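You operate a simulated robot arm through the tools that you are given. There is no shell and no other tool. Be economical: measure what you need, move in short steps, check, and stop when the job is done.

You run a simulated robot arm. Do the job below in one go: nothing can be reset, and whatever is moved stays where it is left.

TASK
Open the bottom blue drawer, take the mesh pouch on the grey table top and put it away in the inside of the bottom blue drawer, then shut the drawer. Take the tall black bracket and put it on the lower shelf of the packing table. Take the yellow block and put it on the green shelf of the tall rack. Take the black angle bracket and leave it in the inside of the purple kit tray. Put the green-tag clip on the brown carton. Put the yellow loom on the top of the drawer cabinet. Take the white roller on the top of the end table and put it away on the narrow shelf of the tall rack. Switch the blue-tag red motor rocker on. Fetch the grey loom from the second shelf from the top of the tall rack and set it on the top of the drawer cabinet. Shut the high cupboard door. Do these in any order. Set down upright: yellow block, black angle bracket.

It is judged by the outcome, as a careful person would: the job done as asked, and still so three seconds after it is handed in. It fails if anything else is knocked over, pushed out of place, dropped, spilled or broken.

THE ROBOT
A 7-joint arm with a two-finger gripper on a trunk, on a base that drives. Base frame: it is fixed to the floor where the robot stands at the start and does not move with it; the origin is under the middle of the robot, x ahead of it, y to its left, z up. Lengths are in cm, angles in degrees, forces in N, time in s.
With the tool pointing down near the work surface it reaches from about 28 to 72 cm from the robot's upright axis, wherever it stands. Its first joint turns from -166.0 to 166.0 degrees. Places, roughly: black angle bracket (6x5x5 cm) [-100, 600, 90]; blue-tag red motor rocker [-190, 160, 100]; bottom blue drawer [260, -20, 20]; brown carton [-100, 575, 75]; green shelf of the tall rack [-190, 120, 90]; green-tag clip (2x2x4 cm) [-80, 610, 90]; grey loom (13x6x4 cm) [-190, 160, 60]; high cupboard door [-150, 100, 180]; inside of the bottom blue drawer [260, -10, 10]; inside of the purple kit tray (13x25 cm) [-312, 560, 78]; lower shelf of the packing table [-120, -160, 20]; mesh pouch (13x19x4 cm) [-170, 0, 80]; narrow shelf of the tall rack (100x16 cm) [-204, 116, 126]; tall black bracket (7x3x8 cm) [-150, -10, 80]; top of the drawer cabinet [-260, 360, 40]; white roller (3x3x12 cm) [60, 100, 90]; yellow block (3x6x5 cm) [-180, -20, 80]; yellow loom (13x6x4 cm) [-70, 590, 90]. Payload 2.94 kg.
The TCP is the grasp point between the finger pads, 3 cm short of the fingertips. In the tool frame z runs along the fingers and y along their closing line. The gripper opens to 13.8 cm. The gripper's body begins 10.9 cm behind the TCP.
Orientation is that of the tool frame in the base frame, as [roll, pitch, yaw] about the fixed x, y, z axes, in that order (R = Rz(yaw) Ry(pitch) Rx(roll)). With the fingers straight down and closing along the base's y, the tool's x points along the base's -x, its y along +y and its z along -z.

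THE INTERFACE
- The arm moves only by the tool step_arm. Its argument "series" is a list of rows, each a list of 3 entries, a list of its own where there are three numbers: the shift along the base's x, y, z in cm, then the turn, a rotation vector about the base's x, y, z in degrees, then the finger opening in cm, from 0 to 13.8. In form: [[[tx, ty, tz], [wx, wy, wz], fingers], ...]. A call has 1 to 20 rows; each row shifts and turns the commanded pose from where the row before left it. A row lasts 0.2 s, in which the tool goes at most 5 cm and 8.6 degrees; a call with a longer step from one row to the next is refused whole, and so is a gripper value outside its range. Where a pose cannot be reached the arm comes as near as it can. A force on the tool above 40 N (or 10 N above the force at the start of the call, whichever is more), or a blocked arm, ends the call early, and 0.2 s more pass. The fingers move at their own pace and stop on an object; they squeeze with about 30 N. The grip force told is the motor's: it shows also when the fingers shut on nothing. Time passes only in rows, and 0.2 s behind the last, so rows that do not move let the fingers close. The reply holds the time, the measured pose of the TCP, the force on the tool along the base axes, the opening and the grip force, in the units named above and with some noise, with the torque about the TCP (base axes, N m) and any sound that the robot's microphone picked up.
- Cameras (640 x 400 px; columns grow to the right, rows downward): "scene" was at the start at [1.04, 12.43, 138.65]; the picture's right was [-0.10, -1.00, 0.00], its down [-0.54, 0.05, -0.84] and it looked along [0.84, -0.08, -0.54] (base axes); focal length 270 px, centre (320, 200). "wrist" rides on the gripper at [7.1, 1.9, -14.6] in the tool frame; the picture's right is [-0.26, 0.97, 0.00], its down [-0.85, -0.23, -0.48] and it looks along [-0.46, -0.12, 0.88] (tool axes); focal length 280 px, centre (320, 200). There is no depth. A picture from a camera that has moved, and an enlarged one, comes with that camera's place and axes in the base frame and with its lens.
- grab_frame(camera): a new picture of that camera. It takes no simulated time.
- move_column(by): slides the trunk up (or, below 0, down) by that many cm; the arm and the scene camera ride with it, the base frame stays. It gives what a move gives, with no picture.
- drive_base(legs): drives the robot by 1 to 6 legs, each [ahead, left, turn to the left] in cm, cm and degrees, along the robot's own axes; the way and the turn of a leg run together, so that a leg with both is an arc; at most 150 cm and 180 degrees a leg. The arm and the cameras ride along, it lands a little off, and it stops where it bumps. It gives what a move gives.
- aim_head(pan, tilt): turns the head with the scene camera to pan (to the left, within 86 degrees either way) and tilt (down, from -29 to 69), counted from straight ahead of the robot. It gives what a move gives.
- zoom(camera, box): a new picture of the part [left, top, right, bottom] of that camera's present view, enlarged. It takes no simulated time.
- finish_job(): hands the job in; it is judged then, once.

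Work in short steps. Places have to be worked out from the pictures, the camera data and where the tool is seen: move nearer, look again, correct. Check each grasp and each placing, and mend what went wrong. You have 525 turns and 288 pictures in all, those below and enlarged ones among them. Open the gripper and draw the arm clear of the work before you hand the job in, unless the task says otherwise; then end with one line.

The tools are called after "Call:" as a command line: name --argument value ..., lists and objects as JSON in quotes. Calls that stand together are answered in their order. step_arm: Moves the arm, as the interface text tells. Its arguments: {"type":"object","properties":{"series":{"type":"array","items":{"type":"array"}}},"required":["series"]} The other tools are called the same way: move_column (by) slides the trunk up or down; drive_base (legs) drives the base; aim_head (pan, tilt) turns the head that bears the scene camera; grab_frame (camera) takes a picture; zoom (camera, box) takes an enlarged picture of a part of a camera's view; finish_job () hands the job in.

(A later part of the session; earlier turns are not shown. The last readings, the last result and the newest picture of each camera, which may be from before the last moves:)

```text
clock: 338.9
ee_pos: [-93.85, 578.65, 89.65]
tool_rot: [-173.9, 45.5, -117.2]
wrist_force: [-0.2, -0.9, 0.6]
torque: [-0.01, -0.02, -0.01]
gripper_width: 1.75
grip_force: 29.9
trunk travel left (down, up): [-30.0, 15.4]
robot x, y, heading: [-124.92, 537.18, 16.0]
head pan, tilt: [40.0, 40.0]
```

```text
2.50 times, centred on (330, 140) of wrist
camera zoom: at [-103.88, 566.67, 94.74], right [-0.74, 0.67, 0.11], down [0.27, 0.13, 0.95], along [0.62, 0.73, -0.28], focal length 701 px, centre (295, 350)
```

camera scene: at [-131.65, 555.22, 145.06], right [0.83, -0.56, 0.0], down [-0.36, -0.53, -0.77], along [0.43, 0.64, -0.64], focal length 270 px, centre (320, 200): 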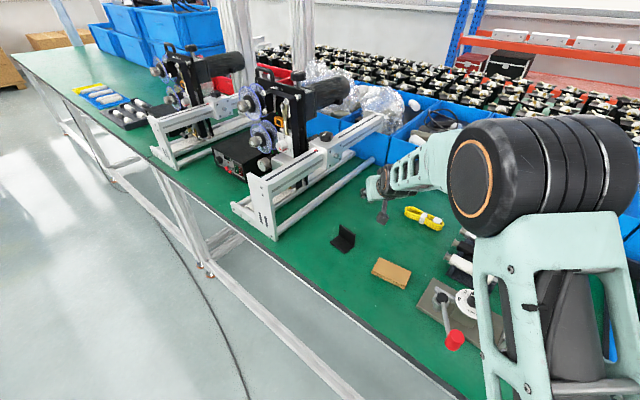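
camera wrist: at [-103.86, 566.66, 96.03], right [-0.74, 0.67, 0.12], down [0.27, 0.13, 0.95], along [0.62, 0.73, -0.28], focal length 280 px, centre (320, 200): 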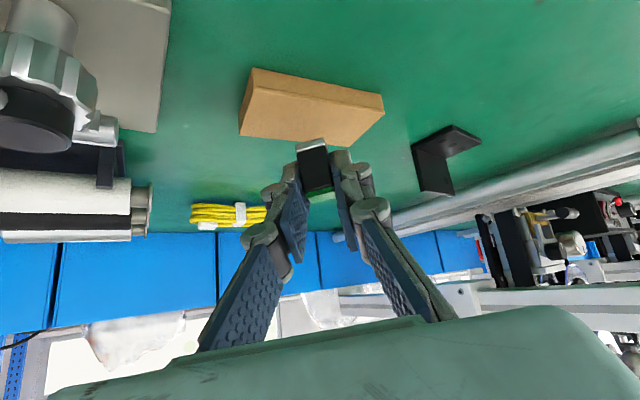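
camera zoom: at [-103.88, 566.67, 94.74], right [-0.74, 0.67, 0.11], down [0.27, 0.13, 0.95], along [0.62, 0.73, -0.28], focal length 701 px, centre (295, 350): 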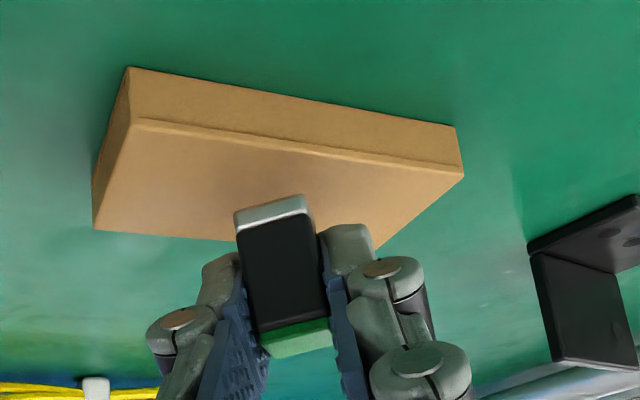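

Call:
step_arm --series '[[[0, 0, -0.4], [0, 0, 0], 0], [[0, 0, -0.3], [0, 0, 0], 0]]'

Call:
step_arm --series '[[[0, 0, -0.3], [0, 0, 0], 0], [[0, 0, -0.3], [0, 0, 0], 0]]'

Call:
zoom --camera "wrist" --box '[230, 60, 430, 220]'

```text
clock: 339.5
ee_pos: [-93.8, 578.68, 89.05]
tool_rot: [-173.7, 45.5, -117.3]
wrist_force: [0.6, -0.2, 0.4]
torque: [-0.02, 0.01, 0.02]
gripper_width: 1.77
grip_force: 29.7
trunk travel left (down, up): [-30.0, 15.4]
robot x, y, heading: [-125.39, 537.44, 16.0]
head pan, tilt: [40.0, 40.0]
```

```text
clock: 340.1
ee_pos: [-93.79, 578.8, 88.83]
tool_rot: [-173.8, 46.0, -117.1]
wrist_force: [-2.2, -3.9, 25.0]
torque: [0.06, 0.19, 0.03]
gripper_width: 1.74
grip_force: 30.4
trunk travel left (down, up): [-30.0, 15.4]
robot x, y, heading: [-125.05, 537.26, 16.0]
head pan, tilt: [40.0, 40.0]
```

```text
2.50 times, centred on (330, 140) of wrist
camera zoom: at [-103.82, 566.7, 93.73], right [-0.74, 0.67, 0.12], down [0.26, 0.12, 0.96], along [0.62, 0.74, -0.27], focal length 701 px, centre (295, 350)
```

zoom: 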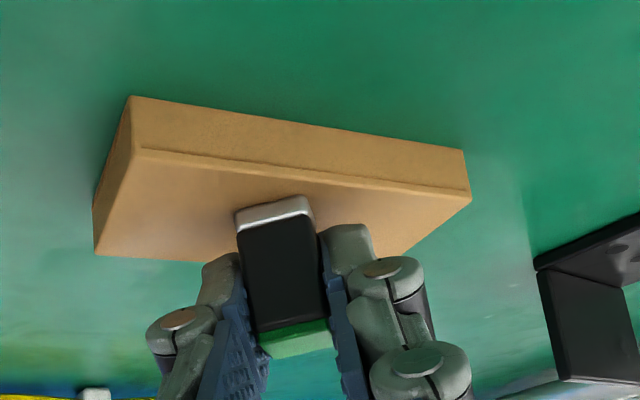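

Contact (25 N). I ease up slightly, open, and withdraw along the tool axis.

Call:
step_arm --series '[[[0, 0, 0.3], [0, 0, 0], 0], [[0, 0, 0], [0, 0, 0], 2.5], [[0, 0, 0], [0, 0, 0], 4], [[0, 0, 0], [0, 0, 0], 5]]'

Call:
step_arm --series '[[[-0.4, -0.58, 0.7], [0, 0, 0], 5], [[-0.8, -1.16, 1.4], [0, 0, 0], 5], [[-1.2, -1.7, 2], [0, 0, 0], 5], [[-1.2, -1.7, 2], [0, 0, 0], 5], [[0, 0, 3], [0, 0, 0], 5]]'

Call:
grab_frame --camera "wrist"

Call:
zoom --camera "scene" --box '[300, 180, 500, 305]'

```text
clock: 341.1
ee_pos: [-93.89, 578.69, 88.7]
tool_rot: [-174.1, 45.3, -117.3]
wrist_force: [0.4, -0.8, 0.7]
torque: [0.01, -0.03, -0.01]
gripper_width: 4.98
grip_force: 0.1
trunk travel left (down, up): [-30.0, 15.4]
robot x, y, heading: [-125.29, 537.84, 16.3]
head pan, tilt: [40.0, 40.0]
```

```text
clock: 342.3
ee_pos: [-96.01, 575.54, 98.47]
tool_rot: [-173.9, 45.4, -117.2]
wrist_force: [0.7, 0.8, 0.0]
torque: [0.02, 0.0, -0.02]
gripper_width: 5.0
grip_force: 0.0
out of reach, approached as far as the arm can: row 3, 4
trunk travel left (down, up): [-30.0, 15.4]
robot x, y, heading: [-125.16, 537.35, 16.0]
head pan, tilt: [40.0, 40.0]
```

```text
155 pictures are left
camera wrist: at [-106.03, 563.61, 103.48], right [-0.74, 0.67, 0.11], down [0.27, 0.13, 0.95], along [0.62, 0.73, -0.28], focal length 280 px, centre (320, 200)
```

wrist: 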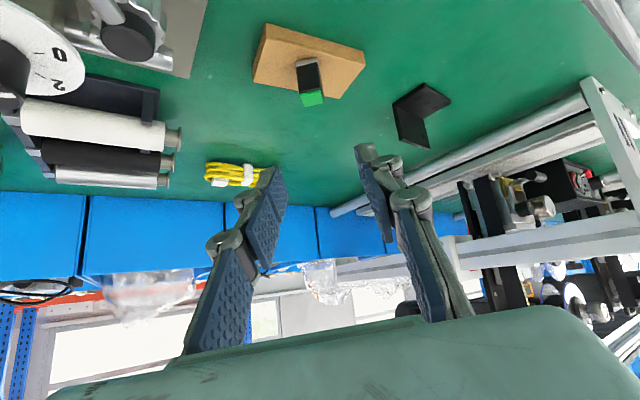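

```text
3.20 times, centred on (400, 242) of scene
camera zoom: at [-131.67, 555.17, 145.06], right [0.83, -0.56, 0.0], down [-0.36, -0.53, -0.77], along [0.43, 0.64, -0.64], focal length 864 px, centre (64, 64)
```

zoom: 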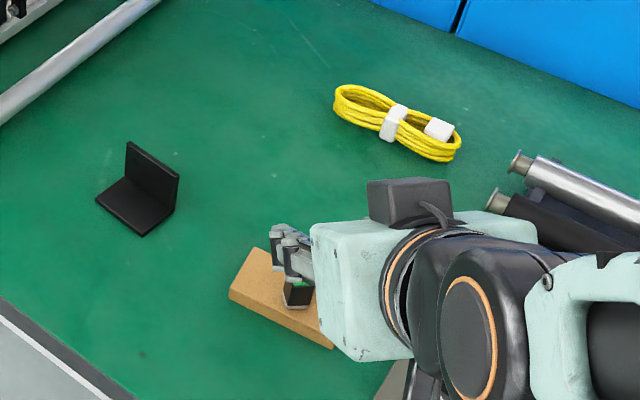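

The clip stands on the carton. Next the black angle bracket: its upright wall is near [-94.9,595.7], normal at about 11°. I straighten the tool vertical, turn it so the fingers close across the wall, and move above it.

Call:
step_arm --series '[[[0, 1.5, 2], [-6.2, 4.33, 0], 6], [[0, 1.5, 2], [-6.2, 4.33, 0], 6], [[0, 1.5, 2], [-6.2, 4.33, 0], 6], [[0, 1.5, 2], [-6.2, 4.33, 0], 6], [[0, 1.5, 1], [-6.2, 4.33, 0], 6], [[0, 1.5, 0], [-6.2, 4.33, 0], 6], [[0.2, 1.8, 0], [0, 0, 7.75], 6], [[0.2, 1.8, 0], [0, 0, 7.75], 6], [[0.2, 1.8, 0], [0, 0, 7.75], 6], [[0.2, 1.8, 0], [0, 0, 7.75], 6], [[0.2, 2, 0], [0, 0, 7.75], 6], [[0.2, 2, 0], [0, 0, 7.75], 6]]'

Call:
grab_frame --camera "wrist"

Call:
grab_frame --camera "scene"

```text
clock: 344.9
ee_pos: [-94.9, 595.43, 106.88]
tool_rot: [-179.4, 0.3, -72.8]
wrist_force: [0.2, -0.4, 0.4]
torque: [0.02, 0.01, -0.01]
gripper_width: 5.98
grip_force: 0.1
out of reach, approached as far as the arm can: row 1
trunk travel left (down, up): [-30.0, 15.4]
robot x, y, heading: [-125.12, 537.85, 16.1]
head pan, tilt: [40.0, 40.0]
```

```text
153 pictures are left
camera wrist: at [-94.71, 587.95, 121.41], right [-1.0, -0.03, -0.01], down [-0.03, 0.88, 0.48], along [-0.01, 0.48, -0.88], focal length 280 px, centre (320, 200)
```

wrist: 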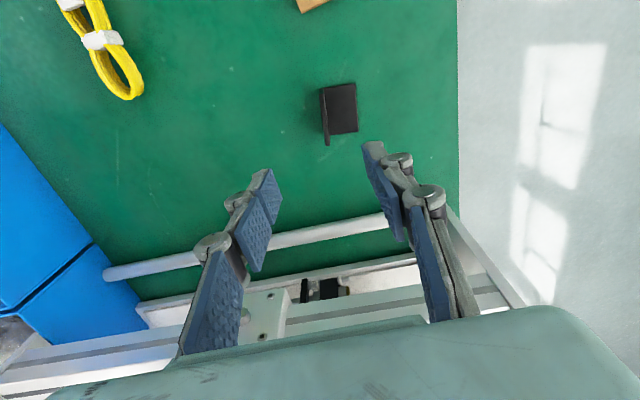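

```text
152 pictures are left
camera scene: at [-131.66, 555.22, 145.05], right [0.83, -0.56, 0.0], down [-0.36, -0.53, -0.77], along [0.43, 0.64, -0.64], focal length 270 px, centre (320, 200)
```

scene: 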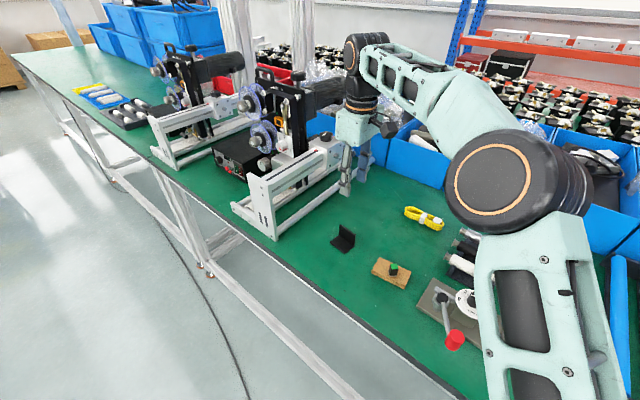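

The wall top runs through [-95.1,595.1]; I turn −7.5° and lower to z≈94 for a check.

Call:
step_arm --series '[[[-0.1, -0.1, -4], [0, 0, -7.5], 5], [[-0.1, -0.1, -4], [0, 0, 0], 5], [[0, 0, -4], [0, 0, 0], 5]]'

Call:
grab_frame --camera "wrist"

```text
clock: 345.7
ee_pos: [-95.04, 595.18, 94.85]
tool_rot: [-179.6, 0.4, -80.4]
wrist_force: [-0.2, 0.0, 0.4]
torque: [0.01, -0.03, -0.02]
gripper_width: 5.03
grip_force: 0.1
trunk travel left (down, up): [-30.0, 15.4]
robot x, y, heading: [-125.31, 537.78, 16.1]
head pan, tilt: [40.0, 40.0]
```

```text
151 pictures are left
camera wrist: at [-95.92, 587.7, 109.49], right [-0.99, 0.1, -0.01], down [0.08, 0.87, 0.48], along [0.05, 0.48, -0.88], focal length 280 px, centre (320, 200)
```

wrist: 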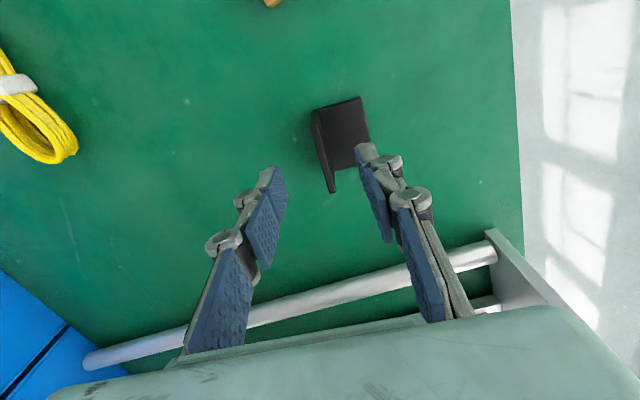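

Aligned. I lower to z≈88 with the wall between the fingers and close.

Call:
step_arm --series '[[[-0.2, -0.1, -2.5], [0, 0, 0], 4.5], [[-0.1, 0, -2.5], [0, 0, 0], 4.5], [[0, 0, -1.8], [0, 0, 0], 4.5]]'

Call:
grab_frame --camera "wrist"

```text
clock: 346.5
ee_pos: [-95.43, 595.18, 88.02]
tool_rot: [-179.4, 0.3, -80.5]
wrist_force: [1.1, 0.7, -0.1]
torque: [0.02, 0.02, 0.02]
gripper_width: 4.51
grip_force: 0.1
trunk travel left (down, up): [-30.0, 15.4]
robot x, y, heading: [-125.11, 537.57, 16.2]
head pan, tilt: [40.0, 40.0]
```

```text
150 pictures are left
camera wrist: at [-96.23, 587.62, 102.54], right [-1.0, 0.1, -0.01], down [0.08, 0.87, 0.48], along [0.05, 0.48, -0.88], focal length 280 px, centre (320, 200)
```

wrist: 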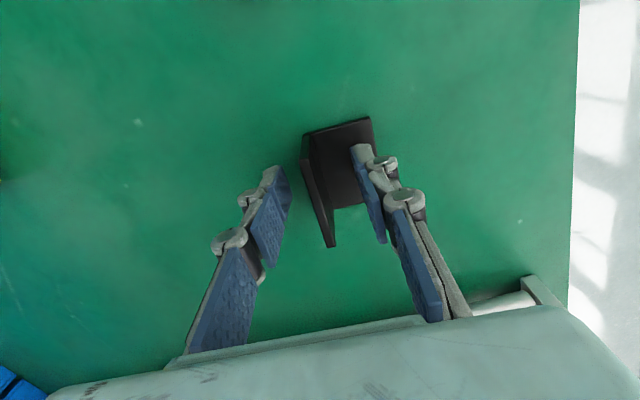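

Call:
step_arm --series '[[[0, 0, 0], [0, 0, 0], 3], [[0, 0, 0], [0, 0, 0], 1.5], [[0, 0, 0], [0, 0, 0], 0], [[0, 0, 0], [0, 0, 0], 0]]'

Call:
step_arm --series '[[[0, 0, 0.8], [0, 0, 0], 0], [[0, 0, 1.5], [0, 0, 0], 0], [[0, 0, 2], [0, 0, 0], 0], [[0, 0, 3], [0, 0, 0], 0], [[0, 0, 3], [0, 0, 0], 0]]'

Call:
grab_frame --camera "wrist"

```text
clock: 347.5
ee_pos: [-95.43, 595.02, 88.02]
tool_rot: [-179.5, 0.2, -80.5]
wrist_force: [0.0, -0.2, 0.0]
torque: [0.0, -0.02, -0.03]
gripper_width: 0.6
grip_force: 29.9
trunk travel left (down, up): [-30.0, 15.4]
robot x, y, heading: [-125.18, 537.9, 16.1]
head pan, tilt: [40.0, 40.0]
```

```text
clock: 348.7
ee_pos: [-95.52, 595.1, 98.52]
tool_rot: [-179.5, 0.4, -80.5]
wrist_force: [0.5, -0.3, -1.9]
torque: [-0.01, -0.02, -0.01]
gripper_width: 0.62
grip_force: 30.0
trunk travel left (down, up): [-30.0, 15.4]
robot x, y, heading: [-125.38, 537.54, 16.3]
head pan, tilt: [40.0, 40.0]
```

```text
149 pictures are left
camera wrist: at [-96.32, 587.7, 113.13], right [-1.0, 0.1, -0.01], down [0.08, 0.87, 0.48], along [0.05, 0.48, -0.88], focal length 280 px, centre (320, 200)
```

wrist: 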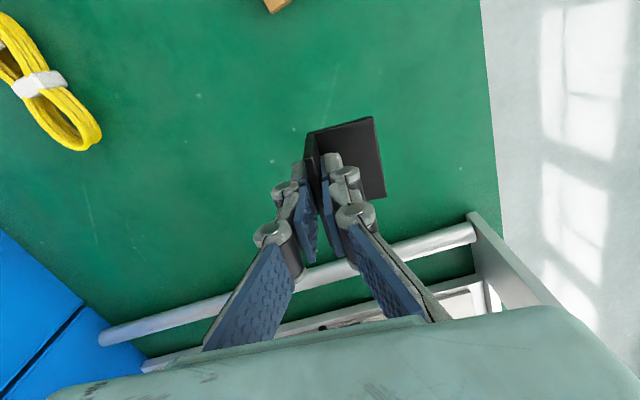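

Held securely. I raise it, reverse diagonally away from the table along the same side of the cable, then turn to face the wall benches.

Call:
step_arm --series '[[[0, -1, 3], [0, 0, 0], 0], [[0, -1, 3], [0, 0, 0], 0], [[0, -1, 3], [0, 0, 0], 0], [[0, -1, 3], [0, 0, 0], 0]]'

Call:
drive_base --legs '[[-35, -42, 0], [-13, -10, 0]]'

Call:
drive_base --legs '[[0, 0, -90], [0, 0, -90]]'

Call:
aim_head --pan -40 --tilt 35

Call:
grab_frame --camera "scene"

Call:
grab_frame --camera "wrist"

```text
clock: 349.7
ee_pos: [-95.33, 591.01, 110.58]
tool_rot: [-179.5, 0.3, -80.6]
wrist_force: [-0.5, 0.1, 0.6]
torque: [0.0, 0.01, -0.02]
gripper_width: 0.6
grip_force: 29.7
trunk travel left (down, up): [-30.0, 15.4]
robot x, y, heading: [-125.07, 537.72, 16.0]
head pan, tilt: [40.0, 40.0]
```

```text
clock: 355.1
ee_pos: [-126.86, 528.39, 110.55]
tool_rot: [-179.5, 0.2, -80.7]
wrist_force: [-0.6, -0.4, -1.2]
torque: [-0.04, -0.02, -0.03]
gripper_width: 0.59
grip_force: 30.5
trunk travel left (down, up): [-30.0, 15.4]
robot x, y, heading: [-156.99, 474.79, 16.0]
head pan, tilt: [40.0, 40.0]
```

```text
clock: 363.1
ee_pos: [-186.52, 421.16, 110.57]
tool_rot: [-179.5, 0.2, 99.8]
wrist_force: [0.6, -0.1, -1.5]
torque: [0.03, 0.02, 0.02]
gripper_width: 0.62
grip_force: 30.0
trunk travel left (down, up): [-30.0, 15.4]
robot x, y, heading: [-156.57, 474.76, -163.9]
head pan, tilt: [40.0, 40.0]
```

```text
clock: 364.6
ee_pos: [-186.55, 421.27, 110.46]
tool_rot: [-179.5, 0.4, 99.7]
wrist_force: [-0.2, 0.6, -1.9]
torque: [-0.02, 0.02, -0.03]
gripper_width: 0.59
grip_force: 30.6
trunk travel left (down, up): [-30.0, 15.4]
robot x, y, heading: [-156.92, 474.37, -163.9]
head pan, tilt: [-40.0, 35.0]
```

```text
148 pictures are left
camera scene: at [-153.24, 467.49, 145.81], right [0.4, 0.92, 0.0], down [0.53, -0.23, -0.82], along [-0.75, 0.33, -0.57], focal length 270 px, centre (320, 200)
```

scene: 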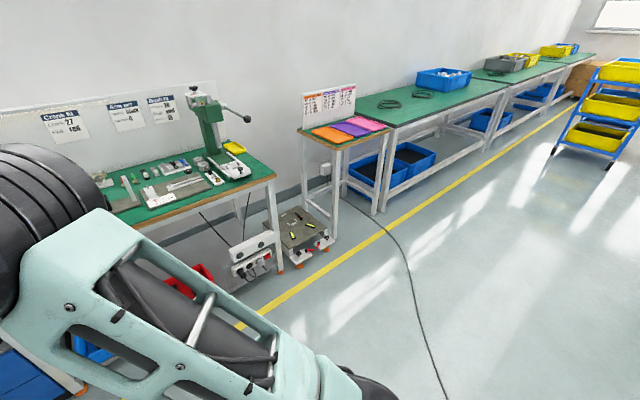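

```text
147 pictures are left
camera wrist: at [-185.69, 428.6, 125.08], right [1.0, -0.1, -0.01], down [-0.08, -0.87, 0.48], along [-0.05, -0.48, -0.88], focal length 280 px, centre (320, 200)
```

wrist: 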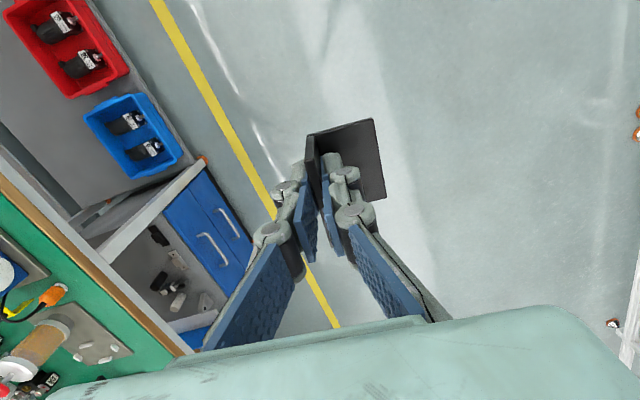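

Call:
zoom --camera "scene" --box '[290, 80, 410, 155]'

```text
5.33 times, centred on (350, 118) of scene
camera zoom: at [-153.24, 467.49, 145.81], right [0.4, 0.92, 0.0], down [0.53, -0.23, -0.82], along [-0.75, 0.33, -0.57], focal length 1440 px, centre (160, 640)
```

zoom: 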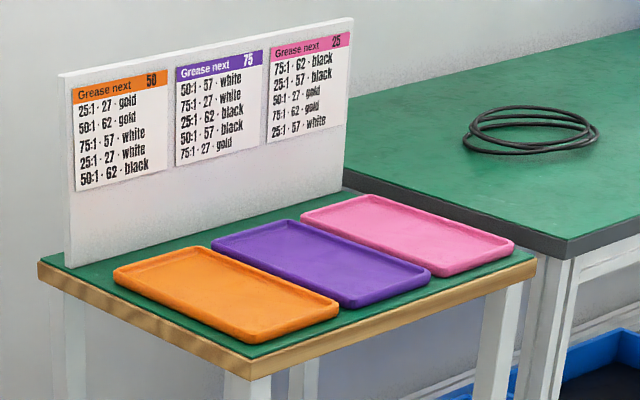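

The purple tray's centre is about [-314.6,561.7]. I swing the arm round to my front-right in small steps, before driving beside the bench on the near side of the cable.

Call:
aim_head --pan 20 --tilt 40

Call:
step_arm --series '[[[-1.65, 3.6, 0], [0, 0, 0], 0], [[-1.65, 3.6, 0], [0, 0, 0], 0], [[-1.65, 3.6, 0], [0, 0, 0], 0], [[-1.65, 3.6, 0], [0, 0, 0], 0], [[-1.65, 3.6, 0], [0, 0, 0], 0], [[-1.65, 3.6, 0], [0, 0, 0], 0], [[-1.65, 3.6, 0], [0, 0, 0], 0], [[-1.65, 3.6, 0], [0, 0, 0], 0], [[-1.65, 3.6, 0], [0, 0, 0], 0], [[-1.65, 3.6, 0], [0, 0, 0], 0], [[-1.65, 3.6, 0], [0, 0, 0], 0], [[-1.65, 3.6, 0], [0, 0, 0], 0], [[-1.65, 3.6, 0], [0, 0, 0], 0], [[-1.65, 3.6, 0], [0, 0, 0], 0], [[-1.65, 3.6, 0], [0, 0, 0], 0], [[-1.65, 3.6, 0], [0, 0, 0], 0], [[-1.65, 3.6, 0], [0, 0, 0], 0], [[-1.65, 3.6, 0], [0, 0, 0], 0]]'

```text
clock: 365.9
ee_pos: [-186.48, 421.23, 110.63]
tool_rot: [-179.5, 0.4, 99.6]
wrist_force: [1.3, 0.5, -1.8]
torque: [0.0, -0.01, 0.01]
gripper_width: 0.6
grip_force: 30.2
trunk travel left (down, up): [-30.0, 15.4]
robot x, y, heading: [-156.89, 474.92, -163.7]
head pan, tilt: [20.0, 40.0]
```

```text
clock: 369.7
ee_pos: [-216.22, 486.32, 110.57]
tool_rot: [-179.4, 0.5, 99.7]
wrist_force: [0.7, 0.6, -0.6]
torque: [0.05, 0.0, 0.0]
gripper_width: 0.59
grip_force: 29.9
trunk travel left (down, up): [-30.0, 15.4]
robot x, y, heading: [-156.71, 474.79, -163.5]
head pan, tilt: [20.0, 40.0]
```

Grip holds. I drive diagonally to near the kit bench, in two parts.

Call:
drive_base --legs '[[55, -70, 0]]'

Call:
aim_head --pan -30 --tilt 40

Call:
grab_frame --camera "scene"

Call:
grab_frame --camera "wrist"

```text
clock: 376.2
ee_pos: [-288.77, 536.7, 110.61]
tool_rot: [-179.5, 0.3, 99.5]
wrist_force: [-0.5, 0.2, -2.2]
torque: [0.0, 0.02, -0.03]
gripper_width: 0.61
grip_force: 30.1
trunk travel left (down, up): [-30.0, 15.4]
robot x, y, heading: [-229.76, 525.37, -164.0]
head pan, tilt: [20.0, 40.0]
```

```text
clock: 377.4
ee_pos: [-288.64, 536.77, 110.63]
tool_rot: [-179.4, 0.3, 99.5]
wrist_force: [0.3, 0.3, -0.7]
torque: [0.0, 0.02, -0.02]
gripper_width: 0.6
grip_force: 30.1
trunk travel left (down, up): [-30.0, 15.4]
robot x, y, heading: [-229.27, 525.47, -164.2]
head pan, tilt: [-30.0, 40.0]
```

```text
145 pictures are left
camera scene: at [-226.08, 516.29, 145.06], right [0.24, 0.97, 0.0], down [0.62, -0.15, -0.77], along [-0.74, 0.18, -0.64], focal length 270 px, centre (320, 200)
```

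scene: 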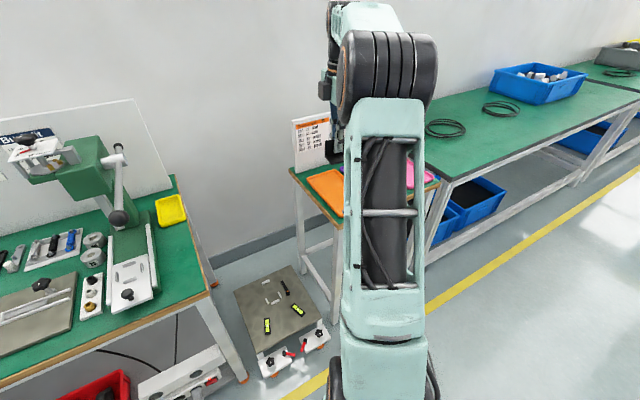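

```text
144 pictures are left
camera wrist: at [-287.92, 544.12, 125.07], right [0.99, -0.1, -0.01], down [-0.08, -0.87, 0.48], along [-0.05, -0.48, -0.88], focal length 280 px, centre (320, 200)
```

wrist: 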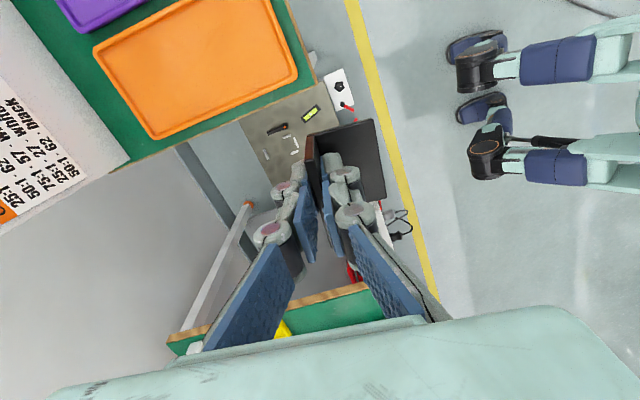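

I drive the rest: 16 cm forward, 21 cm right.

Call:
drive_base --legs '[[14, -21, 0]]'

Call:
grab_frame --camera "wrist"

Call:
grab_frame --camera "scene"

```text
clock: 379.8
ee_pos: [-307.88, 553.15, 110.58]
tool_rot: [-179.5, 0.3, 99.6]
wrist_force: [0.3, 0.0, -1.8]
torque: [-0.03, 0.01, 0.01]
gripper_width: 0.61
grip_force: 29.1
trunk travel left (down, up): [-30.0, 15.4]
robot x, y, heading: [-248.4, 541.41, -164.2]
head pan, tilt: [-30.0, 40.0]
```

```text
143 pictures are left
camera wrist: at [-307.09, 560.51, 125.07], right [0.99, -0.1, -0.01], down [-0.08, -0.87, 0.48], along [-0.05, -0.48, -0.88], focal length 280 px, centre (320, 200)
```

wrist: 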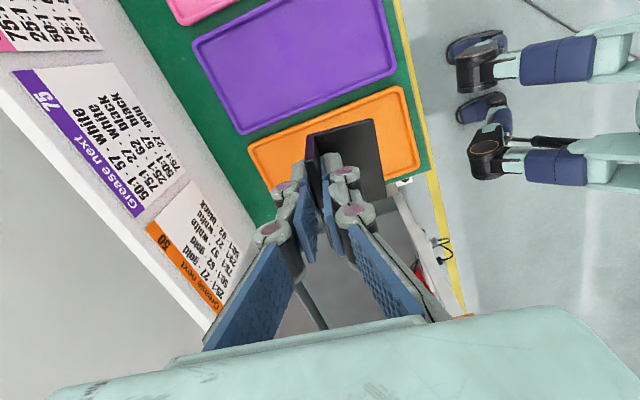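

```text
142 pictures are left
camera scene: at [-245.23, 532.72, 145.06], right [0.24, 0.97, 0.0], down [0.62, -0.16, -0.77], along [-0.74, 0.18, -0.64], focal length 270 px, centre (320, 200)
```

scene: 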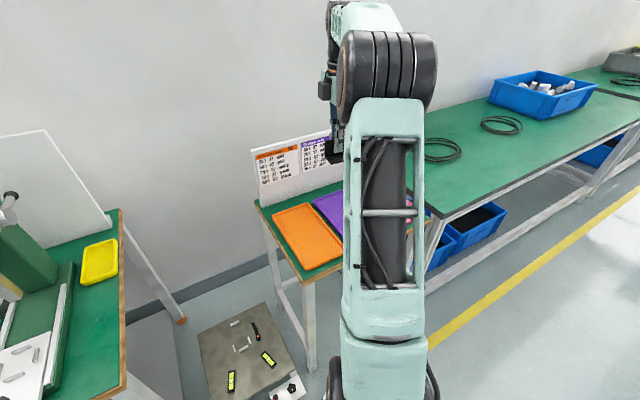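

The purple tray's centre comes out at [-311,559.4]. I move above it and lower.

Call:
step_arm --series '[[[-1.7, 1.95, -1], [0, 0, 0], 0], [[-1.7, 1.95, -2], [0, 0, 0], 0], [[-1.8, 1.95, -3], [0, 0, 0], 0], [[0, 0, -4], [0, 0, 0], 0], [[0, 0, -4], [0, 0, 0], 0], [[0, 0, -4], [0, 0, 0], 0]]'

Call:
grab_frame --camera "wrist"

```text
clock: 381.2
ee_pos: [-313.37, 559.01, 92.59]
tool_rot: [-179.5, 0.3, 99.6]
wrist_force: [-0.2, 0.0, -1.0]
torque: [-0.01, 0.02, -0.04]
gripper_width: 0.59
grip_force: 30.0
trunk travel left (down, up): [-30.0, 15.4]
robot x, y, heading: [-248.51, 541.8, -164.1]
head pan, tilt: [-30.0, 40.0]
```

```text
141 pictures are left
camera wrist: at [-312.41, 566.32, 107.11], right [1.0, -0.1, -0.01], down [-0.08, -0.87, 0.48], along [-0.05, -0.48, -0.88], focal length 280 px, centre (320, 200)
```

wrist: 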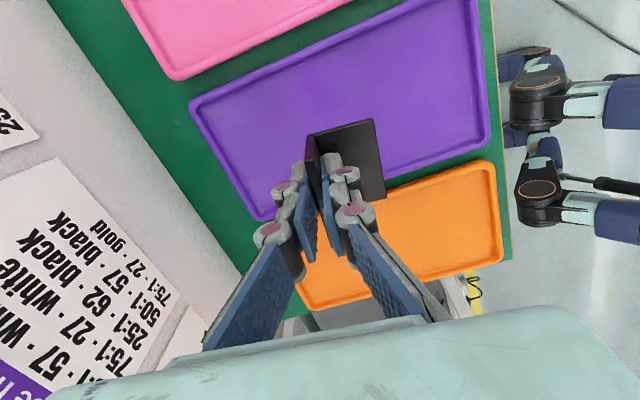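

The landing point is well inside the tray. I lower gently to contact.

Call:
step_arm --series '[[[0, 0, -2.5], [0, 0, 0], 0], [[0, 0, -2], [0, 0, 0], 0], [[0, 0, -1], [0, 0, 0], 0], [[0, 0, -0.5], [0, 0, 0], 0]]'

Call:
step_arm --series '[[[0, 0, -0.5], [0, 0, 0], 0], [[0, 0, -0.4], [0, 0, 0], 0], [[0, 0, -0.3], [0, 0, 0], 0]]'

Call:
grab_frame --camera "wrist"

```text
clock: 382.2
ee_pos: [-313.04, 558.87, 86.45]
tool_rot: [-179.4, 0.2, 99.5]
wrist_force: [0.0, 0.5, -1.3]
torque: [0.0, 0.02, 0.0]
gripper_width: 0.6
grip_force: 29.6
trunk travel left (down, up): [-30.0, 15.4]
robot x, y, heading: [-248.9, 541.83, -163.9]
head pan, tilt: [-30.0, 40.0]
```

```text
clock: 383.0
ee_pos: [-313.13, 558.94, 85.23]
tool_rot: [-179.5, 0.4, 99.5]
wrist_force: [-0.2, 0.2, -0.9]
torque: [0.01, 0.0, 0.0]
gripper_width: 0.59
grip_force: 30.3
trunk travel left (down, up): [-30.0, 15.4]
robot x, y, heading: [-248.58, 541.78, -164.2]
head pan, tilt: [-30.0, 40.0]
```

```text
140 pictures are left
camera wrist: at [-312.28, 566.35, 99.82], right [0.99, -0.1, -0.01], down [-0.08, -0.87, 0.48], along [-0.05, -0.48, -0.88], focal length 280 px, centre (320, 200)
```

wrist: 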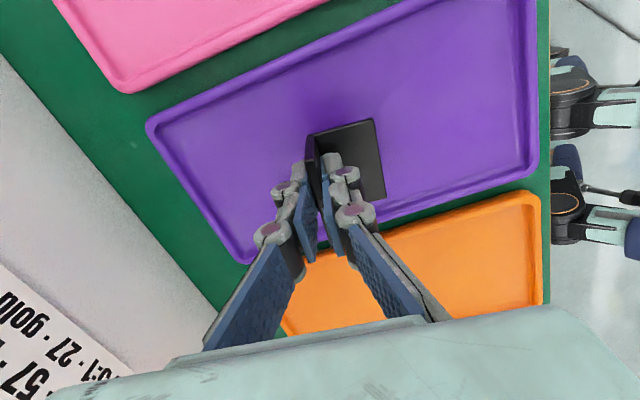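

Call:
step_arm --series '[[[0.2, 0.9, 0], [0, 0, 0], 0], [[0, 0, -0.5], [0, 0, 0], 0], [[0, 0, -0.4], [0, 0, 0], 0]]'

Call:
step_arm --series '[[[0, 0, -0.4], [0, 0, 0], 0], [[0, 0, -0.3], [0, 0, 0], 0]]'

Call:
step_arm --series '[[[0, 0, -0.3], [0, 0, 0], 0], [[0, 0, -0.3], [0, 0, 0], 0]]'

```text
clock: 383.8
ee_pos: [-312.78, 559.98, 84.4]
tool_rot: [-179.5, 0.4, 99.5]
wrist_force: [0.3, 0.0, -1.2]
torque: [0.04, 0.0, 0.01]
gripper_width: 0.62
grip_force: 29.8
trunk travel left (down, up): [-30.0, 15.4]
robot x, y, heading: [-248.36, 541.39, -164.2]
head pan, tilt: [-30.0, 40.0]
```

```text
clock: 384.4
ee_pos: [-312.87, 559.89, 83.83]
tool_rot: [-179.6, 0.2, 99.5]
wrist_force: [0.0, 0.8, -1.1]
torque: [0.01, 0.05, -0.01]
gripper_width: 0.61
grip_force: 30.0
trunk travel left (down, up): [-30.0, 15.4]
robot x, y, heading: [-248.45, 542.17, -164.0]
head pan, tilt: [-30.0, 40.0]
```

```text
clock: 385.0
ee_pos: [-312.89, 559.98, 83.25]
tool_rot: [-179.5, 0.4, 99.5]
wrist_force: [0.8, -0.3, 0.3]
torque: [-0.01, -0.01, -0.01]
gripper_width: 0.62
grip_force: 29.7
trunk travel left (down, up): [-30.0, 15.4]
robot x, y, heading: [-248.53, 541.48, -164.1]
head pan, tilt: [-30.0, 40.0]
```

Call:
step_arm --series '[[[0, 0, -0.3], [0, 0, 0], 0], [[0, 0, -0.3], [0, 0, 0], 0]]'

Call:
grab_frame --camera "wrist"

```text
clock: 385.6
ee_pos: [-312.93, 559.89, 82.77]
tool_rot: [-179.3, 0.4, 99.5]
wrist_force: [0.5, -0.8, 7.9]
torque: [-0.33, -0.13, 0.02]
gripper_width: 0.59
grip_force: 30.0
trunk travel left (down, up): [-30.0, 15.4]
robot x, y, heading: [-248.61, 541.46, -164.0]
head pan, tilt: [-30.0, 40.0]
```

```text
139 pictures are left
camera wrist: at [-312.07, 567.23, 97.29], right [0.99, -0.1, -0.01], down [-0.08, -0.87, 0.48], along [-0.06, -0.48, -0.88], focal length 280 px, centre (320, 200)
```

wrist: 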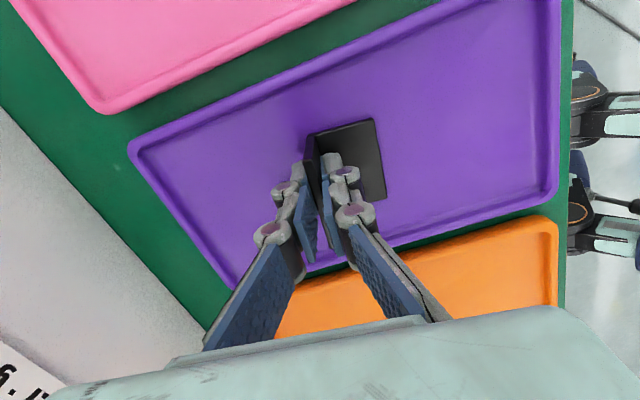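

Light contact with the tray floor. I press one more step, open and rise.

Call:
step_arm --series '[[[0, 0, -0.2], [0, 0, 0], 0], [[0, 0, 0], [0, 0, 0], 1.5], [[0, 0, 0], [0, 0, 0], 3], [[0, 0, 0], [0, 0, 0], 4], [[0, 0, 1], [0, 0, 0], 4], [[0, 0, 2], [0, 0, 0], 4], [[0, 0, 3], [0, 0, 0], 4], [[0, 0, 4], [0, 0, 0], 4], [[0, 0, 4], [0, 0, 0], 4]]'

Call:
grab_frame --camera "wrist"

```text
clock: 387.6
ee_pos: [-312.78, 559.99, 96.58]
tool_rot: [-179.3, 0.4, 99.4]
wrist_force: [0.6, -0.1, 0.0]
torque: [-0.01, 0.02, -0.02]
gripper_width: 4.0
grip_force: 0.1
trunk travel left (down, up): [-30.0, 15.4]
robot x, y, heading: [-248.72, 541.7, -164.2]
head pan, tilt: [-30.0, 40.0]
```

```text
138 pictures are left
camera wrist: at [-311.86, 567.32, 111.04], right [1.0, -0.1, -0.01], down [-0.08, -0.87, 0.48], along [-0.05, -0.48, -0.88], focal length 280 px, centre (320, 200)
```

wrist: 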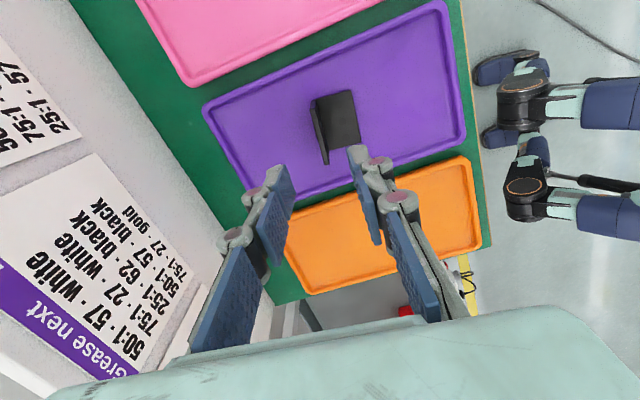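

The bracket stands upright in the purple tray. Now the yellow loom: I raise the arm and retrace the path back, keeping clear of the cable.

Call:
step_arm --series '[[[0, 0, 5], [0, 0, 0], 4], [[0, 0, 5], [0, 0, 0], 4], [[0, 0, 5], [0, 0, 0], 4]]'

Call:
drive_base --legs '[[-14, 21, 0], [-55, 70, 0]]'

Call:
drive_base --legs '[[0, 0, 90], [0, 0, 90]]'

Call:
aim_head --pan 30 --tilt 35

Call:
grab_frame --camera "scene"

```text
clock: 388.4
ee_pos: [-312.8, 559.8, 111.27]
tool_rot: [-179.6, 0.4, 99.4]
wrist_force: [0.1, 0.0, 1.1]
torque: [0.0, -0.01, 0.0]
gripper_width: 3.98
grip_force: 0.1
trunk travel left (down, up): [-30.0, 15.4]
robot x, y, heading: [-248.26, 541.42, -163.9]
head pan, tilt: [-30.0, 40.0]
```

```text
clock: 397.1
ee_pos: [-220.32, 491.42, 111.2]
tool_rot: [-179.4, 0.3, 100.0]
wrist_force: [-0.1, 0.3, -0.8]
torque: [-0.01, -0.04, 0.02]
gripper_width: 4.03
grip_force: 0.1
trunk travel left (down, up): [-30.0, 15.4]
robot x, y, heading: [-156.03, 474.12, -163.4]
head pan, tilt: [-30.0, 40.0]
```

```text
clock: 405.2
ee_pos: [-90.8, 460.22, 111.22]
tool_rot: [-179.6, 0.3, -76.9]
wrist_force: [-0.1, -0.8, -0.5]
torque: [0.0, -0.02, 0.01]
gripper_width: 4.01
grip_force: 0.1
trunk travel left (down, up): [-30.0, 15.4]
robot x, y, heading: [-155.94, 473.96, 20.0]
head pan, tilt: [-30.0, 40.0]
```

```text
clock: 406.5
ee_pos: [-90.6, 460.26, 111.19]
tool_rot: [-179.5, 0.3, -76.9]
wrist_force: [0.0, -0.2, 0.8]
torque: [-0.03, -0.01, 0.01]
gripper_width: 3.99
grip_force: 0.1
trunk travel left (down, up): [-30.0, 15.4]
robot x, y, heading: [-155.88, 473.78, 19.8]
head pan, tilt: [30.0, 35.0]
```

```text
137 pictures are left
camera scene: at [-162.11, 490.66, 145.81], right [0.76, -0.65, 0.0], down [-0.37, -0.44, -0.82], along [0.53, 0.62, -0.57], focal length 270 px, centre (320, 200)
```

scene: 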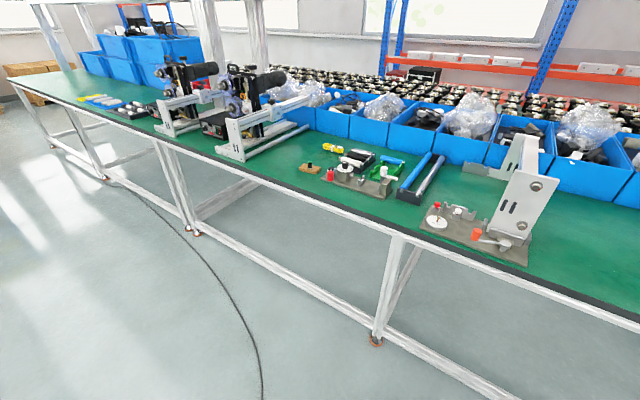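

I swing the arm to my front-left here in the open, then drive diagonally to the table spot as before.

Call:
step_arm --series '[[[-1.6, 3.5, 0], [0, 0, 0], 8], [[-1.6, 3.5, 0], [0, 0, 0], 8], [[-1.6, 3.5, 0], [0, 0, 0], 8], [[-1.6, 3.5, 0], [0, 0, 0], 8], [[-1.6, 3.5, 0], [0, 0, 0], 8], [[-1.6, 3.5, 0], [0, 0, 0], 8], [[-1.6, 3.5, 0], [0, 0, 0], 8], [[-1.6, 3.5, 0], [0, 0, 0], 8], [[-1.6, 3.5, 0], [0, 0, 0], 8], [[-1.6, 3.5, 0], [0, 0, 0], 8], [[-1.6, 3.5, 0], [0, 0, 0], 8], [[-1.6, 3.5, 0], [0, 0, 0], 8], [[-1.6, 3.5, 0], [0, 0, 0], 8], [[-1.6, 3.5, 0], [0, 0, 0], 8], [[-1.6, 3.5, 0], [0, 0, 0], 8], [[-1.6, 3.5, 0], [0, 0, 0], 8]]'

Call:
drive_base --legs '[[0, 0, -3.5], [25, 28, 0], [21, 24, 0]]'

Call:
aim_head --pan 40 --tilt 40

Call:
grab_frame --camera "scene"

Call:
grab_frame --camera "wrist"

```text
clock: 409.9
ee_pos: [-116.06, 516.25, 111.33]
tool_rot: [-179.4, 0.3, -76.9]
wrist_force: [-0.1, 0.9, 0.2]
torque: [-0.01, 0.0, -0.01]
gripper_width: 8.01
grip_force: 0.0
trunk travel left (down, up): [-30.0, 15.4]
robot x, y, heading: [-155.97, 474.12, 19.9]
head pan, tilt: [30.0, 35.0]
```

```text
clock: 415.7
ee_pos: [-83.8, 576.81, 111.3]
tool_rot: [-179.6, 0.4, -80.2]
wrist_force: [0.8, 0.5, 1.0]
torque: [-0.01, -0.04, 0.04]
gripper_width: 7.98
grip_force: 0.0
trunk travel left (down, up): [-30.0, 15.4]
robot x, y, heading: [-125.77, 537.47, 16.6]
head pan, tilt: [30.0, 35.0]
```

```text
clock: 416.4
ee_pos: [-83.88, 576.94, 111.28]
tool_rot: [-179.5, 0.3, -80.1]
wrist_force: [0.1, -0.3, -0.6]
torque: [-0.01, 0.0, -0.02]
gripper_width: 8.0
grip_force: 0.0
trunk travel left (down, up): [-30.0, 15.4]
robot x, y, heading: [-125.97, 537.11, 16.9]
head pan, tilt: [40.0, 40.0]
```

```text
136 pictures are left
camera scene: at [-132.62, 554.77, 145.06], right [0.83, -0.55, 0.0], down [-0.36, -0.54, -0.77], along [0.42, 0.64, -0.64], focal length 270 px, centre (320, 200)
```

scene: 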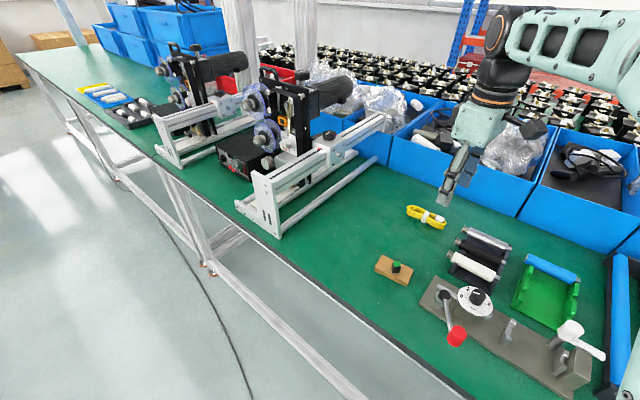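

```text
135 pictures are left
camera wrist: at [-84.68, 569.47, 125.86], right [-1.0, 0.09, -0.01], down [0.08, 0.87, 0.48], along [0.05, 0.48, -0.88], focal length 280 px, centre (320, 200)
```

wrist: 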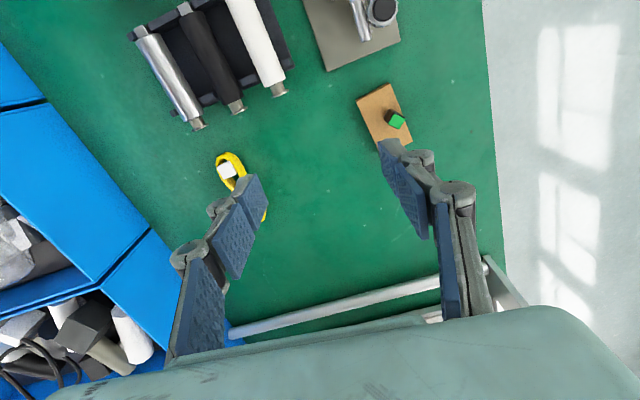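

Call:
zoom --camera "scene" --box '[380, 180, 500, 255]'

```text
5.33 times, centred on (440, 218) of scene
camera zoom: at [-132.62, 554.77, 145.06], right [0.83, -0.55, 0.0], down [-0.36, -0.54, -0.77], along [0.42, 0.64, -0.64], focal length 1440 px, centre (-320, 107)
```

zoom: 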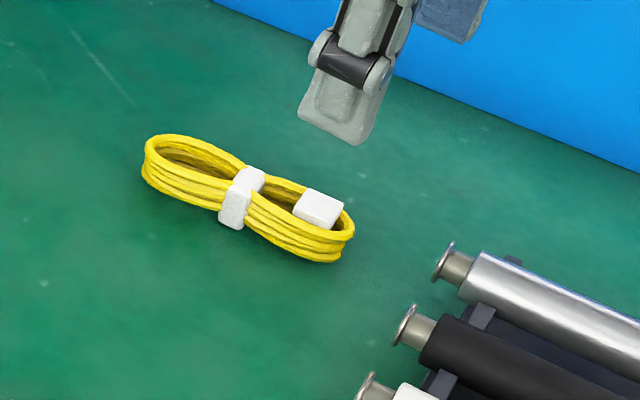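

Loom: ends [-73.4,593.6] and [-68.4,582.4], band at [-70.4,588.4]. I turn the tool +14°, pitch 20° for reach and go to a pre-grasp point.

Call:
step_arm --series '[[[2.5, 1.3, -1], [0, 0, 7], 9], [[2.5, 1.3, -1], [0, 0, 7], 9], [[2.5, 1.3, -2], [6.1, 2.7, 0], 9], [[2.5, 1.3, -3], [6.1, 2.7, 0], 9], [[2.5, 1.3, -3.5], [6.1, 2.7, 0], 9], [[2.6, 1.4, -3.9], [0, 0, 0], 9]]'

Call:
grab_frame --camera "wrist"

Call:
grab_frame --camera "scene"

```text
clock: 417.9
ee_pos: [-68.8, 584.98, 96.66]
tool_rot: [-179.4, 20.4, -66.0]
wrist_force: [-0.7, -0.6, 0.1]
torque: [0.03, 0.04, 0.02]
gripper_width: 9.01
grip_force: 0.1
trunk travel left (down, up): [-30.0, 15.4]
robot x, y, heading: [-125.61, 537.11, 16.4]
head pan, tilt: [40.0, 40.0]
```

```text
133 pictures are left
camera wrist: at [-65.88, 573.36, 107.95], right [-0.98, -0.16, 0.08], down [-0.05, 0.67, 0.74], along [-0.18, 0.73, -0.66], focal length 280 px, centre (320, 200)
```

wrist: 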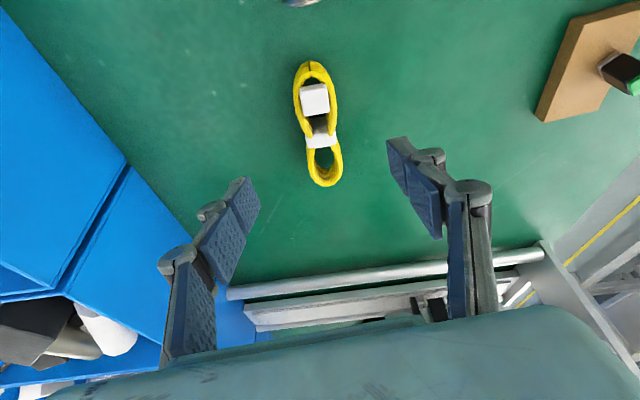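

```text
132 pictures are left
camera scene: at [-132.56, 554.83, 145.06], right [0.83, -0.55, 0.0], down [-0.36, -0.54, -0.77], along [0.42, 0.64, -0.64], focal length 270 px, centre (320, 200)
```

scene: 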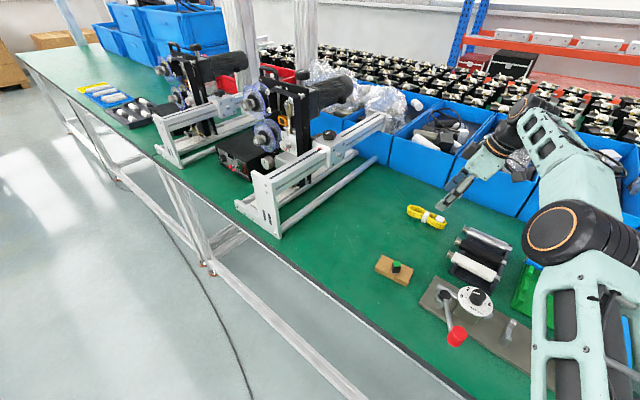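

Aligned on the band. I advance and grip.

Call:
step_arm --series '[[[-0.4, 0.8, -2.4], [0, 0, 0], 8], [[-0.4, 0.8, -2.4], [0, 0, 0], 8], [[-0.4, 0.8, -2.4], [0, 0, 0], 8], [[-0.4, 0.8, -1.9], [0, 0, 0], 8]]'

Call:
grab_frame --camera "wrist"

```text
clock: 418.9
ee_pos: [-70.28, 588.05, 87.75]
tool_rot: [-179.3, 20.3, -66.0]
wrist_force: [0.5, -0.7, -0.1]
torque: [0.01, 0.03, 0.02]
gripper_width: 8.01
grip_force: 0.0
trunk travel left (down, up): [-30.0, 15.4]
robot x, y, heading: [-126.27, 537.32, 16.3]
head pan, tilt: [40.0, 40.0]
```

```text
131 pictures are left
camera wrist: at [-67.48, 576.48, 98.89], right [-0.98, -0.16, 0.08], down [-0.05, 0.67, 0.74], along [-0.18, 0.73, -0.66], focal length 280 px, centre (320, 200)
```

wrist: 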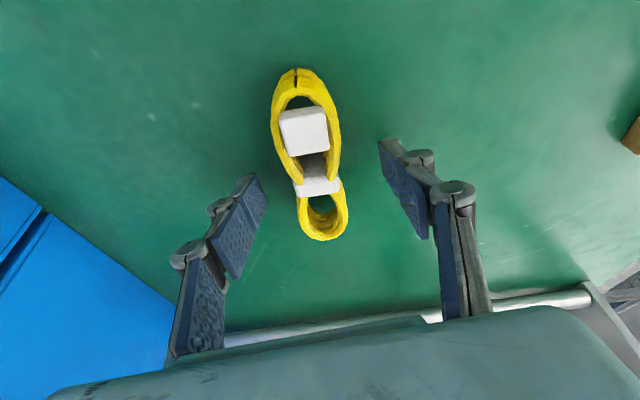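

Call:
step_arm --series '[[[0, 0, -0.3], [0, 0, 0], 6], [[0, 0, 0], [0, 0, 0], 4], [[0, 0, 0], [0, 0, 0], 2], [[0, 0, 0], [0, 0, 0], 0], [[0, 0, 0], [0, 0, 0], 0]]'

Call:
step_arm --series '[[[0, 0, 0.7], [0, 0, 0], 0], [[0, 0, 1.3], [0, 0, 0], 0], [[0, 0, 2], [0, 0, 0], 0], [[0, 0, 2], [0, 0, 0], 0]]'

Call:
grab_frame --camera "wrist"

```text
clock: 420.1
ee_pos: [-70.35, 588.16, 87.51]
tool_rot: [-179.4, 20.4, -66.1]
wrist_force: [1.6, 1.6, 2.8]
torque: [-0.02, 0.06, -0.07]
gripper_width: 3.97
grip_force: 29.9
trunk travel left (down, up): [-30.0, 15.4]
robot x, y, heading: [-126.37, 537.31, 16.6]
head pan, tilt: [40.0, 40.0]
```

```text
clock: 421.1
ee_pos: [-70.33, 587.99, 93.35]
tool_rot: [-179.5, 20.4, -66.1]
wrist_force: [-0.2, 0.0, -0.9]
torque: [-0.01, 0.02, 0.0]
gripper_width: 3.96
grip_force: 30.1
trunk travel left (down, up): [-30.0, 15.4]
robot x, y, heading: [-126.23, 537.39, 16.4]
head pan, tilt: [40.0, 40.0]
```

```text
130 pictures are left
camera wrist: at [-67.56, 576.39, 104.66], right [-0.98, -0.16, 0.08], down [-0.05, 0.67, 0.74], along [-0.18, 0.73, -0.66], focal length 280 px, centre (320, 200)
```

wrist: 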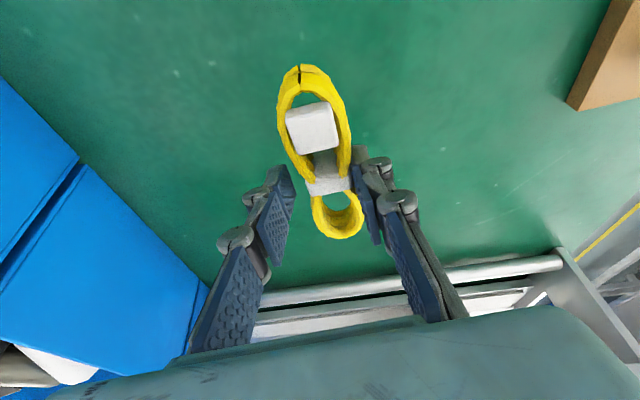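

Held. It must be turned to lie along my reach direction to fit under the bench later, so I carry it to the free spot where the bracket stood, turning −55°, and set it down there for a regrasp.

Call:
step_arm --series '[[[0, 0, 2], [0, 0, 0], 0], [[-1.5, 0.5, 1.5], [0, 0, -7.8], 0], [[-3.6, 1, 0], [0, 0, -7.8], 0], [[-3.6, 1, 0], [0, 0, -7.8], 0], [[-3.6, 1, 0], [0, 0, -7.8], 0], [[-3.6, 1, 0], [0, 0, -7.8], 0], [[-3.6, 1, 0], [0, 0, -7.8], 0], [[-3.6, 1, 0], [0, 0, -7.7], 0], [[-1.8, 0.5, -1], [0, 0, 0], 0]]'

Call:
grab_frame --camera "wrist"

Call:
grab_frame --camera "scene"

```text
clock: 423.1
ee_pos: [-95.4, 595.12, 95.93]
tool_rot: [-179.4, 20.4, -120.6]
wrist_force: [-0.6, 0.0, -1.4]
torque: [0.07, -0.06, 0.0]
gripper_width: 2.73
grip_force: 29.6
trunk travel left (down, up): [-30.0, 15.4]
robot x, y, heading: [-125.71, 536.86, 16.2]
head pan, tilt: [40.0, 40.0]
```

```text
129 pictures are left
camera wrist: at [-103.12, 586.01, 107.11], right [-0.7, 0.71, 0.08], down [0.51, 0.43, 0.74], along [0.49, 0.57, -0.66], focal length 280 px, centre (320, 200)
```

wrist: 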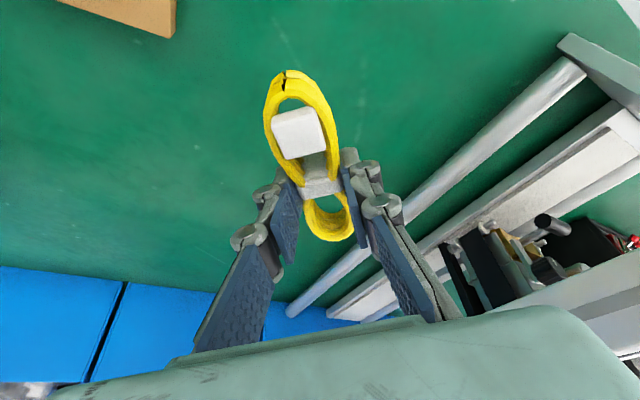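

```text
128 pictures are left
camera scene: at [-132.64, 554.79, 145.06], right [0.83, -0.55, 0.0], down [-0.36, -0.54, -0.77], along [0.42, 0.64, -0.64], focal length 270 px, centre (320, 200)
```

scene: 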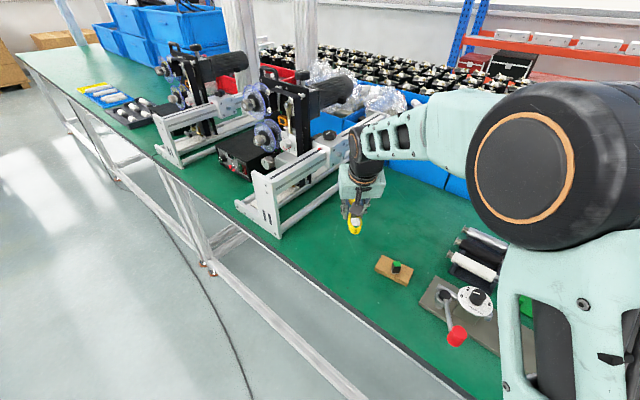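

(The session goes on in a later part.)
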